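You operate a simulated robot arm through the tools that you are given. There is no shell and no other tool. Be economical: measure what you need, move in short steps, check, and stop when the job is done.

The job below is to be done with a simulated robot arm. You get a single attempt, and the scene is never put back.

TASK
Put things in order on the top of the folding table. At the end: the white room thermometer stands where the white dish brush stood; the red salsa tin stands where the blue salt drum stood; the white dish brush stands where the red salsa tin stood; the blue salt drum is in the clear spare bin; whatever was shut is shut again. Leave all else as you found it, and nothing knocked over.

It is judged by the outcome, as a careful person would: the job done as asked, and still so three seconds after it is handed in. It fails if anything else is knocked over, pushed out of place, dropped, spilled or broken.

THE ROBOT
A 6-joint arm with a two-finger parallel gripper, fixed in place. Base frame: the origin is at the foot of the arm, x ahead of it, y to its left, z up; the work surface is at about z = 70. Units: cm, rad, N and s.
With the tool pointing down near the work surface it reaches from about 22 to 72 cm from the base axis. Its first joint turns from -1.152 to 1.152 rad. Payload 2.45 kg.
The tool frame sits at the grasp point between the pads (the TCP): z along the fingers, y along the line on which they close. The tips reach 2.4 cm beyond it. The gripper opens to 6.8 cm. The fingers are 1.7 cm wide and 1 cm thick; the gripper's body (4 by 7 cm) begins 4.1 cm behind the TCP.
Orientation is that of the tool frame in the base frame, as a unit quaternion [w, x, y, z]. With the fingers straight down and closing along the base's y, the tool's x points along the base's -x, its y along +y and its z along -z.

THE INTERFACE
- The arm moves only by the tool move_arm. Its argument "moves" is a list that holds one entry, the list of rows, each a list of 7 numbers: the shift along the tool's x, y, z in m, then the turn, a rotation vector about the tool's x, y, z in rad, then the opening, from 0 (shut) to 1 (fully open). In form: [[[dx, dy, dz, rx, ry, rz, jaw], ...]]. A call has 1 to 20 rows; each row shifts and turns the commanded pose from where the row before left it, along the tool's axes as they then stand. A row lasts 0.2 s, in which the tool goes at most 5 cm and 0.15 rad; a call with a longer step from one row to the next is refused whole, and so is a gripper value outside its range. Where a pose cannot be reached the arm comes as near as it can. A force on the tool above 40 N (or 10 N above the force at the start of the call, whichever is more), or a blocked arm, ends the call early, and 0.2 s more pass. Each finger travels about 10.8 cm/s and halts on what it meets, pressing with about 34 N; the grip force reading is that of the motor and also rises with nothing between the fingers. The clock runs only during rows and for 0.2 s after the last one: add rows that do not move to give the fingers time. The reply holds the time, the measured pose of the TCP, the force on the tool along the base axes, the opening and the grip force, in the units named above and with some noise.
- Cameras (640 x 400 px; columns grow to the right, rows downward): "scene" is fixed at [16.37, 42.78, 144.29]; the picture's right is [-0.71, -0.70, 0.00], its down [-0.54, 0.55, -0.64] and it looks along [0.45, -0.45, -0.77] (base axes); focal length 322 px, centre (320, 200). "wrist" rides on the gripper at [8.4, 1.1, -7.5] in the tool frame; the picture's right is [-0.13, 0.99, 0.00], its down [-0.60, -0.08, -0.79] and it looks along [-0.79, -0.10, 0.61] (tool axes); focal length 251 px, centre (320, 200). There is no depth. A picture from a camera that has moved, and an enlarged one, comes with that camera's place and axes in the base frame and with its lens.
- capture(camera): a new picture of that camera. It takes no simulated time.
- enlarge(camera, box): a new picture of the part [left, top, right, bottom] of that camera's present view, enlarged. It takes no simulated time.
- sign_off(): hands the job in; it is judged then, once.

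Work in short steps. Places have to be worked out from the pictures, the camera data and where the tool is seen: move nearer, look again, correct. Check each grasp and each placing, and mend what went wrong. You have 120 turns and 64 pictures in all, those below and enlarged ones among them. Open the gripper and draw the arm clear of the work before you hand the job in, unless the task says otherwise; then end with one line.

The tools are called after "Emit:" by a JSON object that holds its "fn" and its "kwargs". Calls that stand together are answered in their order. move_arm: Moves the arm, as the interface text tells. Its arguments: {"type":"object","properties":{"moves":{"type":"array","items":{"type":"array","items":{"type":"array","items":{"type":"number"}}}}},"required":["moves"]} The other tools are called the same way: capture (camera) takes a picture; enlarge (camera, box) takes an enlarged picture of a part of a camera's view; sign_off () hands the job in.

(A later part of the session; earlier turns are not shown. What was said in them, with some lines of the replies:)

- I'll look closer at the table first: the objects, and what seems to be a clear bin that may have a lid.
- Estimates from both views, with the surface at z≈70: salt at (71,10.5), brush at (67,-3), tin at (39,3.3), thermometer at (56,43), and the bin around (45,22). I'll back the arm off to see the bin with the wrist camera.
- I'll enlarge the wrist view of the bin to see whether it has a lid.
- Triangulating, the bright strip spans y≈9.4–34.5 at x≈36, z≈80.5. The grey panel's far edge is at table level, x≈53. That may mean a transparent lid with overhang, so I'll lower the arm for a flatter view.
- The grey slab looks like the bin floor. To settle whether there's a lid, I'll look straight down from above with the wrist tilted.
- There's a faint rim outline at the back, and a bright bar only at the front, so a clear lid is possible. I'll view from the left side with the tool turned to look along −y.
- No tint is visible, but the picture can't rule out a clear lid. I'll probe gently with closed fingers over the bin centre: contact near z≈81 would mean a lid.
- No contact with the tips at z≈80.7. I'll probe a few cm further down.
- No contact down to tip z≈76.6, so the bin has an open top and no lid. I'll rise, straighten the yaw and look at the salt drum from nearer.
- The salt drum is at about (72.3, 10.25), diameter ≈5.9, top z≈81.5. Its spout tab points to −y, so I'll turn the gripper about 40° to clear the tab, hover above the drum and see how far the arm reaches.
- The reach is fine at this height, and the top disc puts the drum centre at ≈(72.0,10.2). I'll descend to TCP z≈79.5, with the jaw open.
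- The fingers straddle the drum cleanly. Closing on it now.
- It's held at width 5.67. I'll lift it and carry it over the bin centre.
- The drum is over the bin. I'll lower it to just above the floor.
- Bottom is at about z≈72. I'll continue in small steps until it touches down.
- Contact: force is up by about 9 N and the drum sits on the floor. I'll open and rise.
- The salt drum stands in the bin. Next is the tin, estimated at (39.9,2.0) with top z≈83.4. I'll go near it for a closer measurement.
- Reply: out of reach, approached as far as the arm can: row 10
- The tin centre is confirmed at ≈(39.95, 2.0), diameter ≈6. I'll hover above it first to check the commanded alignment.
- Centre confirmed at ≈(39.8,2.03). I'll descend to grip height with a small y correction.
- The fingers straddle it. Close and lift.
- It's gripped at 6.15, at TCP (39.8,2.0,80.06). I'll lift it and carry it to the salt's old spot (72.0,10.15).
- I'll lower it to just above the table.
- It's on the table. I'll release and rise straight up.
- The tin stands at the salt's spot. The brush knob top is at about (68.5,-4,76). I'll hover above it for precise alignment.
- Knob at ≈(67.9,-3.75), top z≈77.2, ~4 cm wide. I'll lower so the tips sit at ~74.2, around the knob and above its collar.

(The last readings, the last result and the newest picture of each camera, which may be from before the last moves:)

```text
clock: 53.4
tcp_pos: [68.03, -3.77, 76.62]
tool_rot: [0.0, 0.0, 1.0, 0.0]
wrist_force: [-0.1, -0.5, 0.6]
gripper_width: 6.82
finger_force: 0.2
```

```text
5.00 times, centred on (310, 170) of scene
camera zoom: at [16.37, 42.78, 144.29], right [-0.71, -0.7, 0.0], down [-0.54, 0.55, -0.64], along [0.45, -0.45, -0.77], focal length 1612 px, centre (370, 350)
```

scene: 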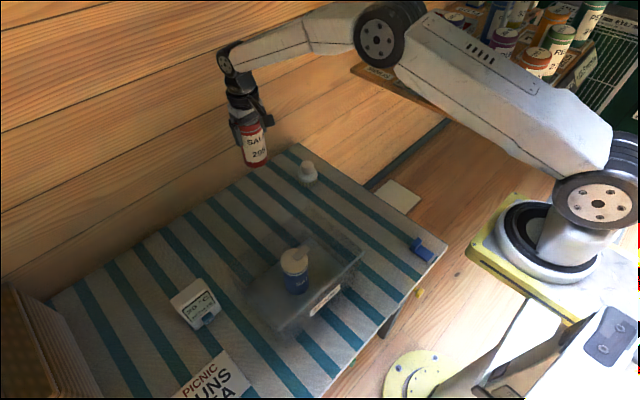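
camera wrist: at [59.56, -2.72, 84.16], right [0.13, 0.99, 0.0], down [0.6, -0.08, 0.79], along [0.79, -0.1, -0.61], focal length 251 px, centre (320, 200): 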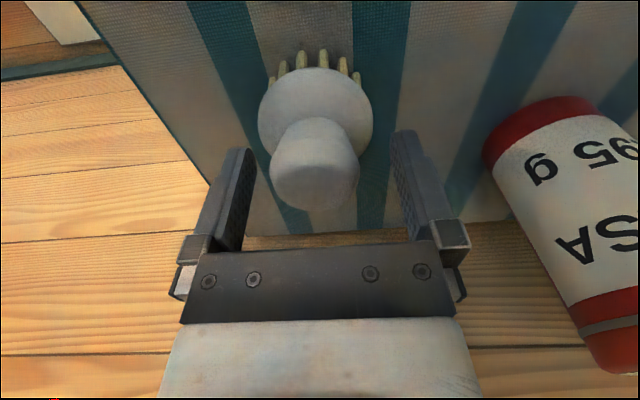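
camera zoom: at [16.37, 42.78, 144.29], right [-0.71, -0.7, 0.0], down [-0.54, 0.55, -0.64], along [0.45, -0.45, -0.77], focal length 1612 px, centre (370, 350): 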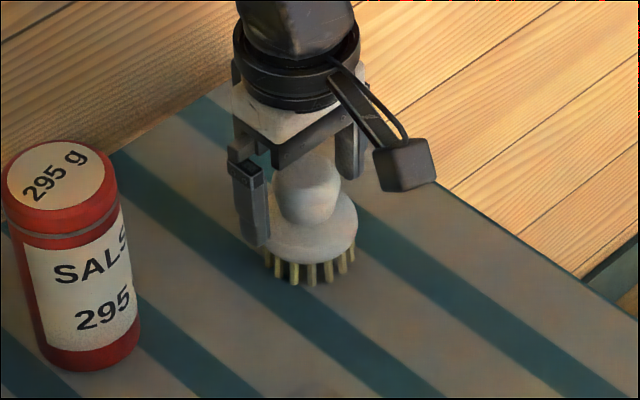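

The knob centre is slightly nearer and to the right, ≈(67.4,-3.95). I'll correct, close and check.

Emit:
{"fn": "move_arm", "kwargs": {"moves": [[[0.006, -0.002, 0.002, 0, 0, 0, 1], [0, 0, 0, 0, 0, 0, 1], [0, 0, 0, 0, 0, 0, 0.7], [0, 0, 0, 0, 0, 0, 0.45], [0, 0, 0, 0, 0, 0, 0.2], [0, 0, 0, 0, 0, 0, 0.2], [0, 0, 0, 0, 0, 0, 0.2]]]}}

Emit:
{"fn": "capture", "kwargs": {"camera": "wrist"}}

```text
clock: 55.0
tcp_pos: [67.48, -4.06, 76.36]
tool_rot: [0.0, 0.0, 1.0, 0.0]
wrist_force: [0.6, -0.2, -0.1]
gripper_width: 3.66
finger_force: 34.0
```

```text
24 pictures are left
camera wrist: at [58.95, -2.92, 83.99], right [0.13, 0.99, 0.0], down [0.6, -0.08, 0.79], along [0.79, -0.1, -0.61], focal length 251 px, centre (320, 200)
```

wrist: 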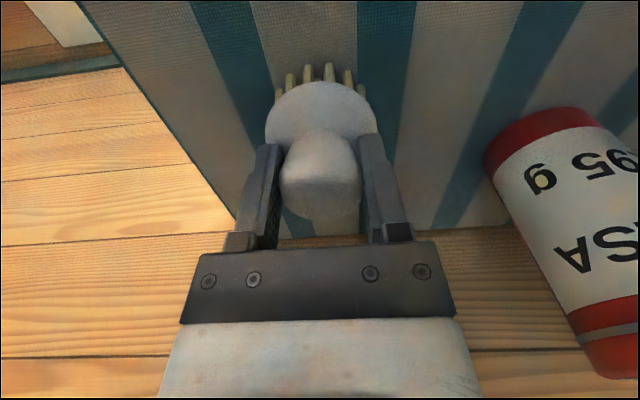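

It's gripped at 3.66. I'll lift it and carry it to the tin's old spot (39.8,2.0).

Emit:
{"fn": "move_arm", "kwargs": {"moves": [[[0, 0, -0.01, 0, 0, 0, 0.2], [0, 0, -0.03, 0, 0, 0, 0.2], [0, 0, -0.03, 0, 0, 0, 0.2], [0, 0, -0.03, 0, 0, 0, 0.2], [0.0346, 0.0076, 0, 0, 0, 0, 0.2], [0.0346, 0.0076, 0, 0, 0, 0, 0.2], [0.0346, 0.0076, 0, 0, 0, 0, 0.2], [0.0346, 0.0076, 0, 0, 0, 0, 0.2], [0.0346, 0.0076, 0, 0, 0, 0, 0.2], [0.0346, 0.0076, 0, 0, 0, 0, 0.2], [0.0346, 0.0076, 0, 0, 0, 0, 0.2], [0.0346, 0.0076, 0, 0, 0, 0, 0.2], [0, 0, 0, 0, 0, 0, 0.2], [0, 0, 0.04, 0, 0, 0, 0.2], [0, 0, 0.03, 0, 0, 0, 0.2], [0, 0, 0.015, 0, 0, 0, 0.2], [0, 0, 0.008, 0, 0, 0, 0.2], [0, 0, 0, 0, 0, 0, 0.2]]]}}

Emit:
{"fn": "capture", "kwargs": {"camera": "wrist"}}

```text
clock: 58.8
tcp_pos: [39.92, 2.19, 76.99]
tool_rot: [0.001, 0.0, 1.0, 0.0]
wrist_force: [0.4, -0.1, -0.6]
gripper_width: 3.63
finger_force: 34.5
```

```text
23 pictures are left
camera wrist: at [31.43, 3.18, 84.54], right [0.13, 0.99, 0.0], down [0.6, -0.08, 0.79], along [0.79, -0.1, -0.61], focal length 251 px, centre (320, 200)
```

wrist: 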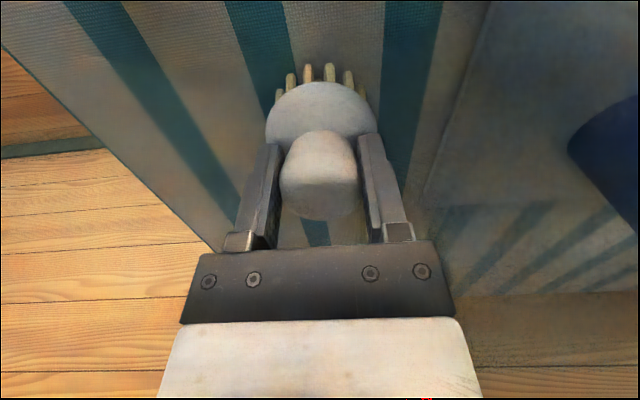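

The brush hangs upright, just above the table. I'll lower it the last few mm.

Emit:
{"fn": "move_arm", "kwargs": {"moves": [[[0, -0.001, 0.002, 0, 0, 0, 0.2], [0, 0, 0.002, 0, 0, 0, 0.2], [0, 0, 0.002, 0, 0, 0, 0.2], [0, 0, 0, 0, 0, 0, 0.2]]]}}

```text
clock: 59.8
tcp_pos: [39.71, 1.97, 76.43]
tool_rot: [0.001, 0.0, 1.0, 0.0]
wrist_force: [0.5, 0.4, 0.0]
gripper_width: 3.68
finger_force: 34.2
```

Emit:
{"fn": "move_arm", "kwargs": {"moves": [[[0, 0, 0.0015, 0, 0, 0, 0.2], [0, 0, 0, 0, 0, 0, 0.2]]]}}

```text
clock: 60.4
tcp_pos: [39.88, 1.92, 76.41]
tool_rot: [0.001, 0.0, 1.0, 0.0]
wrist_force: [-1.9, -3.5, 25.0]
gripper_width: 3.67
finger_force: 33.7
```

It's on the table. Release, rise, and go look at the thermometer.

Emit:
{"fn": "move_arm", "kwargs": {"moves": [[[0, 0, -0.001, 0, 0, 0, 0.2], [0, 0, 0, 0, 0, 0, 0.5], [0, 0, 0, 0, 0, 0, 0.8], [0, 0, 0, 0, 0, 0, 0.8], [0, 0, 0, 0, 0, 0, 0.8], [0, 0, -0.02, 0, 0, 0, 0.8], [0, 0, -0.045, 0, 0, 0, 0.8], [0, 0, -0.045, 0, 0, 0, 0.8], [0, 0, -0.045, 0, 0, 0, 1], [0, 0, -0.045, 0, 0, 0, 1], [-0.0056, 0.0445, -0.004, 0, 0, 0, 1], [-0.0056, 0.0445, -0.004, 0, 0, 0, 1], [-0.0056, 0.0445, -0.004, 0, 0, 0, 1], [-0.0056, 0.0445, -0.004, 0, 0, 0, 1], [-0.0056, 0.0445, -0.004, 0, 0, 0, 1], [-0.0056, 0.0445, 0, 0, 0, 0, 1], [-0.0056, 0.0445, 0, 0, 0, 0, 1], [-0.0056, 0.0445, 0, 0, 0, 0, 1], [-0.0056, 0.0445, 0, 0, 0, 0, 1], [0, 0, 0, 0, 0, 0, 1]]]}}

Emit:
{"fn": "capture", "kwargs": {"camera": "wrist"}}

Emit:
{"fn": "capture", "kwargs": {"camera": "scene"}}

```text
clock: 64.6
tcp_pos: [45.04, 42.15, 98.27]
tool_rot: [0.001, 0.0, 1.0, -0.001]
wrist_force: [1.0, -0.2, 0.2]
gripper_width: 6.81
finger_force: 0.0
```

```text
22 pictures are left
camera wrist: at [36.4, 43.17, 105.89], right [0.13, 0.99, 0.0], down [0.6, -0.08, 0.79], along [0.79, -0.1, -0.61], focal length 251 px, centre (320, 200)
```

wrist: 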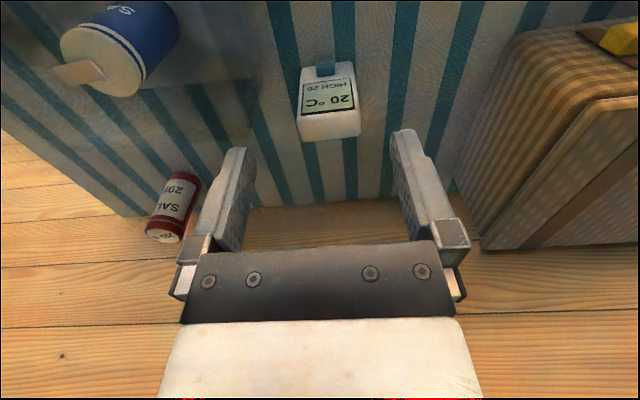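

```text
21 pictures are left
```

scene: 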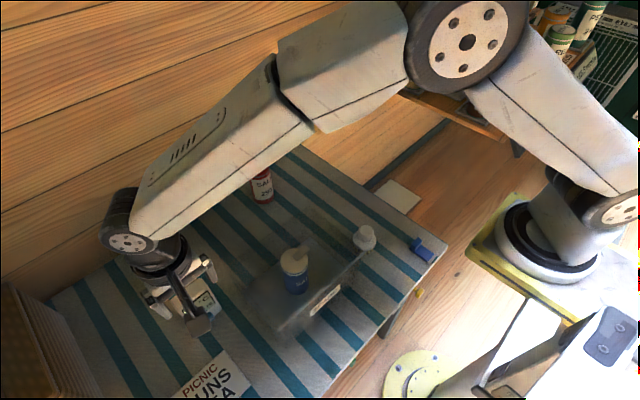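

Emit:
{"fn": "enlarge", "kwargs": {"camera": "wrist", "box": [260, 40, 400, 160]}}

```text
3.33 times, centred on (330, 100) of wrist
camera zoom: at [36.4, 43.17, 105.89], right [0.13, 0.99, 0.0], down [0.6, -0.08, 0.79], along [0.79, -0.1, -0.61], focal length 838 px, centre (287, 533)
```

zoom: 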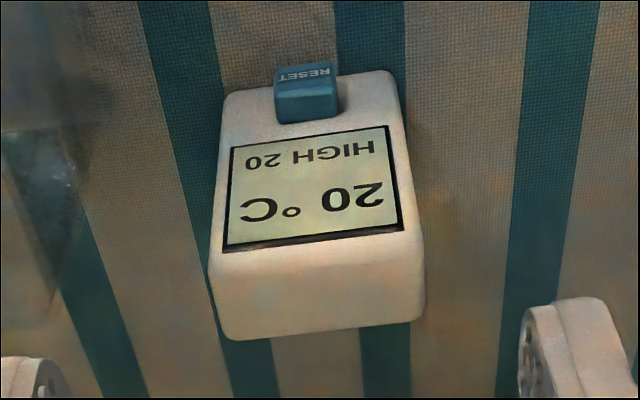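

The thermometer is a slab standing at about x 53–56.3, y 38.5–45.5, top z≈81, facing the robot. I'll grip across its thickness: move over it and turn the gripper 90°.

Emit:
{"fn": "move_arm", "kwargs": {"moves": [[[-0.032, 0, 0, 0, 0, 0, 1], [-0.032, 0, 0, 0, 0, 0, 1], [-0.032, 0, 0, 0, 0, 0, 1], [0, 0, 0, 0, 0, 0.1428, 1], [0, 0, 0, 0, 0, 0.1428, 1], [0, 0, 0, 0, 0, 0.1428, 1], [0, 0, 0, 0, 0, 0.1428, 1], [0, 0, 0, 0, 0, 0.1428, 1], [0, 0, 0, 0, 0, 0.1428, 1], [0, 0, 0, 0, 0, 0.1428, 1], [0, 0, 0, 0, 0, 0.1428, 1], [0, 0, 0, 0, 0, 0.1428, 1], [0, 0, 0, 0, 0, 0.1428, 1], [0, 0, 0, 0, 0, 0.1428, 1], [0, 0, 0, 0, 0, 0, 1]]]}}

Emit:
{"fn": "capture", "kwargs": {"camera": "wrist"}}

```text
clock: 67.8
tcp_pos: [54.41, 41.96, 98.47]
tool_rot: [0.0, 0.708, 0.707, 0.0]
wrist_force: [0.2, 0.1, 0.1]
gripper_width: 6.83
finger_force: 0.1
```

```text
19 pictures are left
camera wrist: at [55.42, 50.36, 105.99], right [0.99, -0.13, 0.0], down [-0.08, -0.6, 0.79], along [-0.1, -0.79, -0.61], focal length 251 px, centre (320, 200)
```

wrist: 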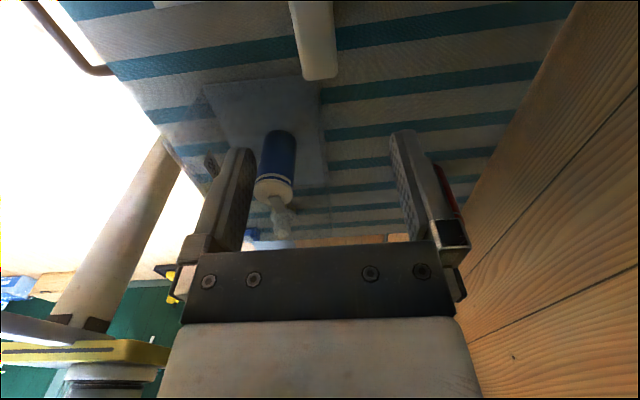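

Seen from above, the slab's centreline is x≈54.1 and its right end y≈38.7. I'll lower to near the top and look again.

Emit:
{"fn": "move_arm", "kwargs": {"moves": [[[0.0015, -0.003, 0.04, 0, 0, 0, 1], [0, 0, 0.04, 0, 0, 0, 1], [0, 0, 0.03, 0, 0, 0, 1], [0, 0, 0.02, 0, 0, 0, 1], [0, 0, 0, 0, 0, 0, 1]]]}}

Emit:
{"fn": "capture", "kwargs": {"camera": "wrist"}}

Emit:
{"fn": "enlarge", "kwargs": {"camera": "scene", "box": [120, 230, 280, 350]}}

```text
clock: 69.0
tcp_pos: [54.2, 42.07, 85.55]
tool_rot: [0.001, 0.707, 0.707, 0.0]
wrist_force: [-0.7, -0.6, 0.7]
gripper_width: 6.8
finger_force: 0.1
```

```text
18 pictures are left
camera wrist: at [55.2, 50.41, 93.05], right [0.99, -0.13, 0.0], down [-0.08, -0.6, 0.79], along [-0.1, -0.79, -0.61], focal length 251 px, centre (320, 200)
```

wrist: 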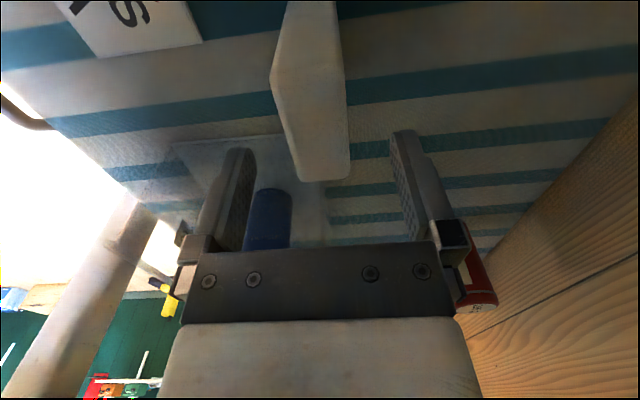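

```text
3.33 times, centred on (200, 290) of scene
camera zoom: at [16.37, 42.78, 144.29], right [-0.71, -0.7, 0.0], down [-0.54, 0.55, -0.64], along [0.45, -0.45, -0.77], focal length 1075 px, centre (720, -100)
```

zoom: 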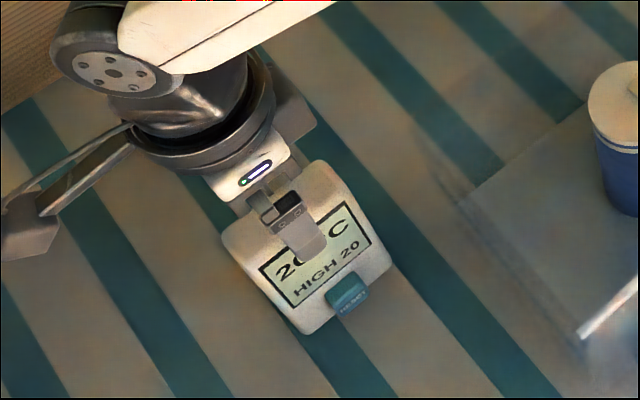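

Refined: centre ≈(53.85,41.8), top ≈81.7, thickness ≈3.5. I'll correct, descend to 79.4 and close.

Emit:
{"fn": "move_arm", "kwargs": {"moves": [[[-0.003, -0.0035, 0, 0, 0, 0, 1], [0, 0, 0.02, 0, 0, 0, 1], [0, 0, 0.02, 0, 0, 0, 1], [0, 0, 0.015, 0, 0, 0, 1], [0, 0, 0.007, 0, 0, 0, 1], [0, 0, 0, 0, 0, 0, 1]]]}}

Emit:
{"fn": "capture", "kwargs": {"camera": "wrist"}}

```text
clock: 70.4
tcp_pos: [53.74, 41.88, 79.32]
tool_rot: [0.001, 0.707, 0.707, 0.0]
wrist_force: [0.6, 0.7, -0.7]
gripper_width: 6.81
finger_force: 0.1
```

```text
16 pictures are left
camera wrist: at [54.79, 50.26, 86.87], right [0.99, -0.13, 0.0], down [-0.08, -0.6, 0.79], along [-0.1, -0.79, -0.61], focal length 251 px, centre (320, 200)
```

wrist: 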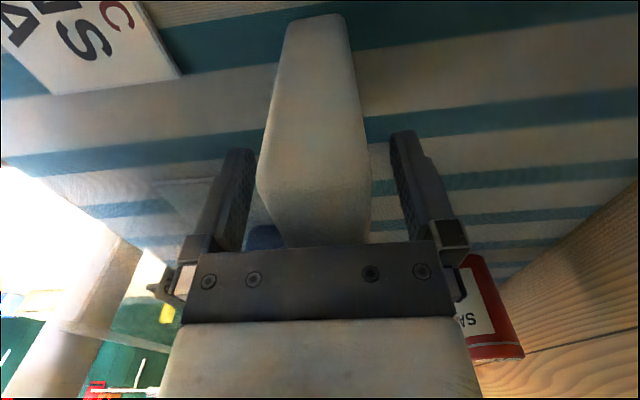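

The slab is vertical and centred between the fingers. Closing.

Emit:
{"fn": "move_arm", "kwargs": {"moves": [[[0, 0, 0, 0, 0, 0, 0.75], [0, 0, 0, 0, 0, 0, 0.5], [0, 0, 0, 0, 0, 0, 0.25], [0, 0, 0, 0, 0, 0, 0.25], [0, 0, 0, 0, 0, 0, 0.25]]]}}

Emit:
{"fn": "capture", "kwargs": {"camera": "wrist"}}

```text
clock: 71.6
tcp_pos: [53.89, 41.95, 79.32]
tool_rot: [0.0, 0.707, 0.707, -0.001]
wrist_force: [-0.4, -0.3, 0.8]
gripper_width: 3.37
finger_force: 33.9
```

```text
15 pictures are left
camera wrist: at [54.79, 50.25, 86.88], right [0.99, -0.13, 0.0], down [-0.08, -0.6, 0.79], along [-0.1, -0.79, -0.61], focal length 251 px, centre (320, 200)
```

wrist: 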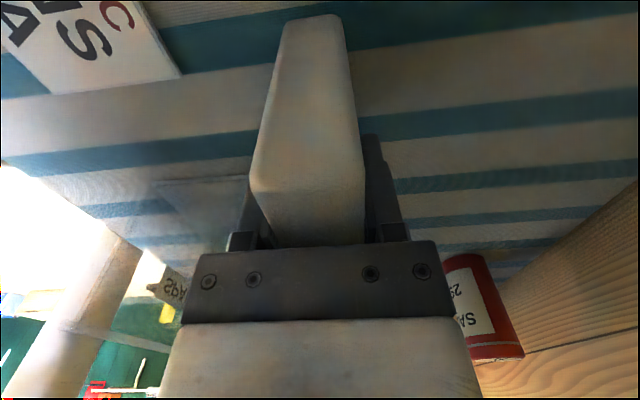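

It's gripped at 3.37. I'll lift it and carry it to above the brush's old spot (67.4,-4.0).

Emit:
{"fn": "move_arm", "kwargs": {"moves": [[[0, 0, -0.01, 0, 0, 0, 0.25], [0, 0, -0.03, 0, 0, 0, 0.25], [0, 0, -0.045, 0, 0, 0, 0.25], [0, 0, -0.045, 0, 0, 0, 0.25], [0, 0, -0.04, 0, 0, 0, 0.25], [-0.0382, 0.0112, 0, 0, 0, 0, 0.25], [-0.0382, 0.0112, 0, 0, 0, 0, 0.25], [-0.0382, 0.0112, 0, 0, 0, 0, 0.25], [-0.0382, 0.0112, 0, 0, 0, 0, 0.25], [-0.0382, 0.0112, 0, 0, 0, 0, 0.25], [-0.0382, 0.0112, 0, 0, 0, 0, 0.25], [-0.0382, 0.0112, 0, 0, 0, 0, 0.25], [-0.0382, 0.0112, 0, 0, 0, 0, 0.25], [-0.0382, 0.0112, 0, 0, 0, 0, 0.25], [-0.0382, 0.0112, 0, 0, 0, 0, 0.25], [-0.0382, 0.0112, 0, 0, 0, 0, 0.25], [-0.0382, 0.0112, 0, 0, 0, 0, 0.25], [0, 0, 0, 0, 0, 0, 0.25], [0, 0, 0, 0, 0, 0, 0.25]]]}}

Emit:
{"fn": "capture", "kwargs": {"camera": "wrist"}}

Emit:
{"fn": "capture", "kwargs": {"camera": "scene"}}

```text
clock: 75.6
tcp_pos: [67.26, -4.07, 96.31]
tool_rot: [0.001, 0.707, 0.707, -0.001]
wrist_force: [1.0, -0.2, -1.0]
gripper_width: 3.36
finger_force: 33.3
```

```text
14 pictures are left
camera wrist: at [68.19, 4.23, 103.79], right [0.99, -0.13, 0.0], down [-0.08, -0.6, 0.79], along [-0.1, -0.79, -0.61], focal length 251 px, centre (320, 200)
```

wrist: 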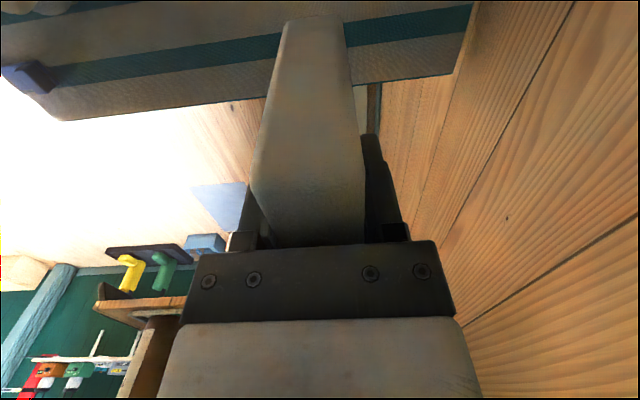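

```text
13 pictures are left
```

scene: 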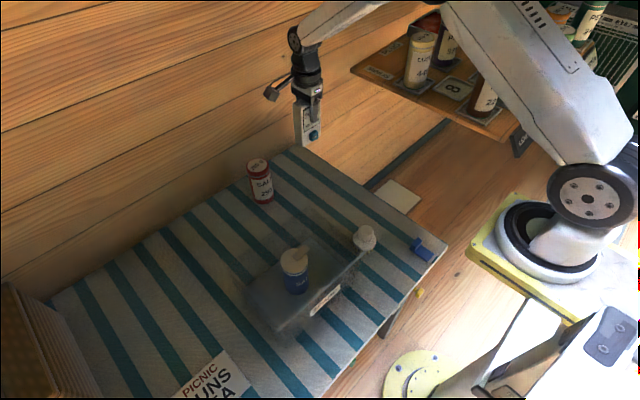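

Position is good at (67.3,-4.07). I'll lower it to just above the table.

Emit:
{"fn": "move_arm", "kwargs": {"moves": [[[0.001, 0.001, 0.03, 0, 0, 0, 0.25], [0, 0, 0.04, 0, 0, 0, 0.25], [0, 0, 0.04, 0, 0, 0, 0.25], [0, 0, 0.03, 0, 0, 0, 0.25], [0, 0, 0.015, 0, 0, 0, 0.25], [0, 0, 0.008, 0, 0, 0, 0.25], [0, 0, 0, 0, 0, 0, 0.25], [0, 0, 0.002, 0, 0, 0, 0.25], [0, 0, 0, 0, 0, 0, 0.25]]]}}

Emit:
{"fn": "capture", "kwargs": {"camera": "wrist"}}

```text
clock: 77.6
tcp_pos: [67.31, -3.84, 79.71]
tool_rot: [-0.001, 0.707, 0.707, 0.0]
wrist_force: [-0.7, 1.1, -0.9]
gripper_width: 3.4
finger_force: 33.7
```

```text
12 pictures are left
camera wrist: at [68.31, 4.56, 87.21], right [0.99, -0.13, 0.0], down [-0.08, -0.6, 0.79], along [-0.1, -0.79, -0.61], focal length 251 px, centre (320, 200)
```

wrist: 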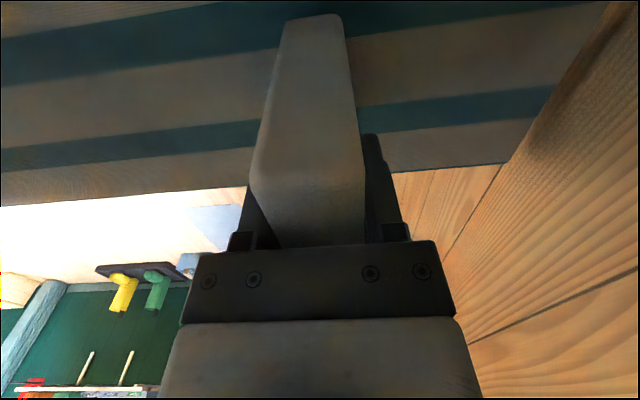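

Nearly down, so the last few mm go in small steps.

Emit:
{"fn": "move_arm", "kwargs": {"moves": [[[0, 0, 0.002, 0, 0, 0, 0.25], [0, 0, 0.002, 0, 0, 0, 0.25], [0, 0, 0, 0, 0, 0, 0.25]]]}}

```text
clock: 78.4
tcp_pos: [67.5, -3.87, 79.37]
tool_rot: [0.0, 0.707, 0.707, 0.001]
wrist_force: [0.2, 0.8, 0.0]
gripper_width: 3.36
finger_force: 34.6
```

Emit:
{"fn": "move_arm", "kwargs": {"moves": [[[0, 0, 0.0015, 0, 0, 0, 0.25], [0, 0, 0, 0, 0, 0, 0.25]]]}}

```text
clock: 79.0
tcp_pos: [67.4, -3.83, 79.38]
tool_rot: [0.001, 0.707, 0.707, 0.0]
wrist_force: [-6.3, 1.3, 17.9]
gripper_width: 3.38
finger_force: 34.1
```

It's standing on the table. Release and rise straight up.

Emit:
{"fn": "move_arm", "kwargs": {"moves": [[[0, 0, -0.001, 0, 0, 0, 0.25], [0, 0, 0, 0, 0, 0, 0.5], [0, 0, 0, 0, 0, 0, 0.8], [0, 0, 0, 0, 0, 0, 1], [0, 0, 0, 0, 0, 0, 1], [0, 0, -0.01, 0, 0, 0, 1], [0, 0, -0.02, 0, 0, 0, 1], [0, 0, -0.045, 0, 0, 0, 1], [0, 0, -0.045, 0, 0, 0, 1], [0, 0, -0.045, 0, 0, 0, 1], [0, -0.045, -0.02, 0, 0, 0, 1], [0, -0.045, -0.02, 0, 0, 0, 1], [0, -0.045, -0.02, 0, 0, 0, 1], [0, -0.045, -0.02, 0, 0, 0, 1], [0, -0.02, -0.02, 0, 0, 0, 1], [0, 0, 0, 0, 0, 0, 1]]]}}

Emit:
{"fn": "capture", "kwargs": {"camera": "scene"}}

Emit:
{"fn": "enlarge", "kwargs": {"camera": "scene", "box": [220, 110, 460, 340]}}

```text
clock: 82.4
tcp_pos: [47.17, -3.76, 105.63]
tool_rot: [0.0, 0.707, 0.707, 0.0]
wrist_force: [-0.5, 0.4, 0.1]
gripper_width: 6.8
finger_force: 0.1
```

```text
11 pictures are left
```

scene: 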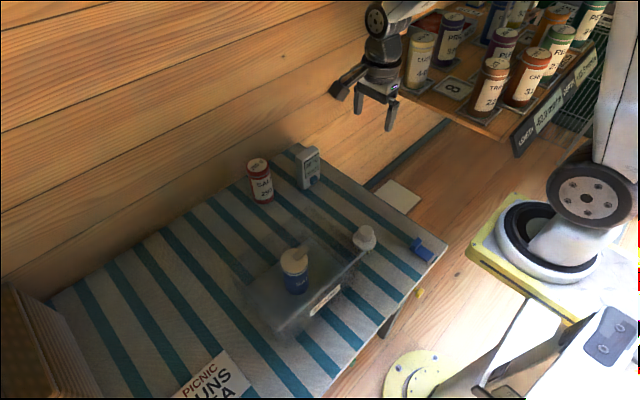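

```text
1.74 times, centred on (340, 225) of scene
camera zoom: at [16.37, 42.78, 144.29], right [-0.71, -0.7, 0.0], down [-0.54, 0.55, -0.64], along [0.45, -0.45, -0.77], focal length 561 px, centre (285, 156)
```

zoom: 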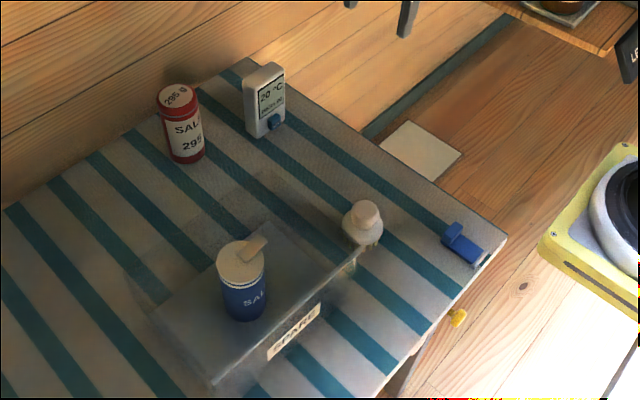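

Everything stands where asked: the salt drum is in the open bin, and the bin and the other items haven't moved. The arm is clear and the gripper open, so I'm handing in.

Emit:
{"fn": "sign_off", "kwargs": {}}

```text
The job is handed in.
```

The job is done and handed in: the thermometer, tin and brush stand in their new places, the salt drum is in the spare bin, and nothing was knocked over. The bin has no lid, and I found nothing else that needed shutting again.
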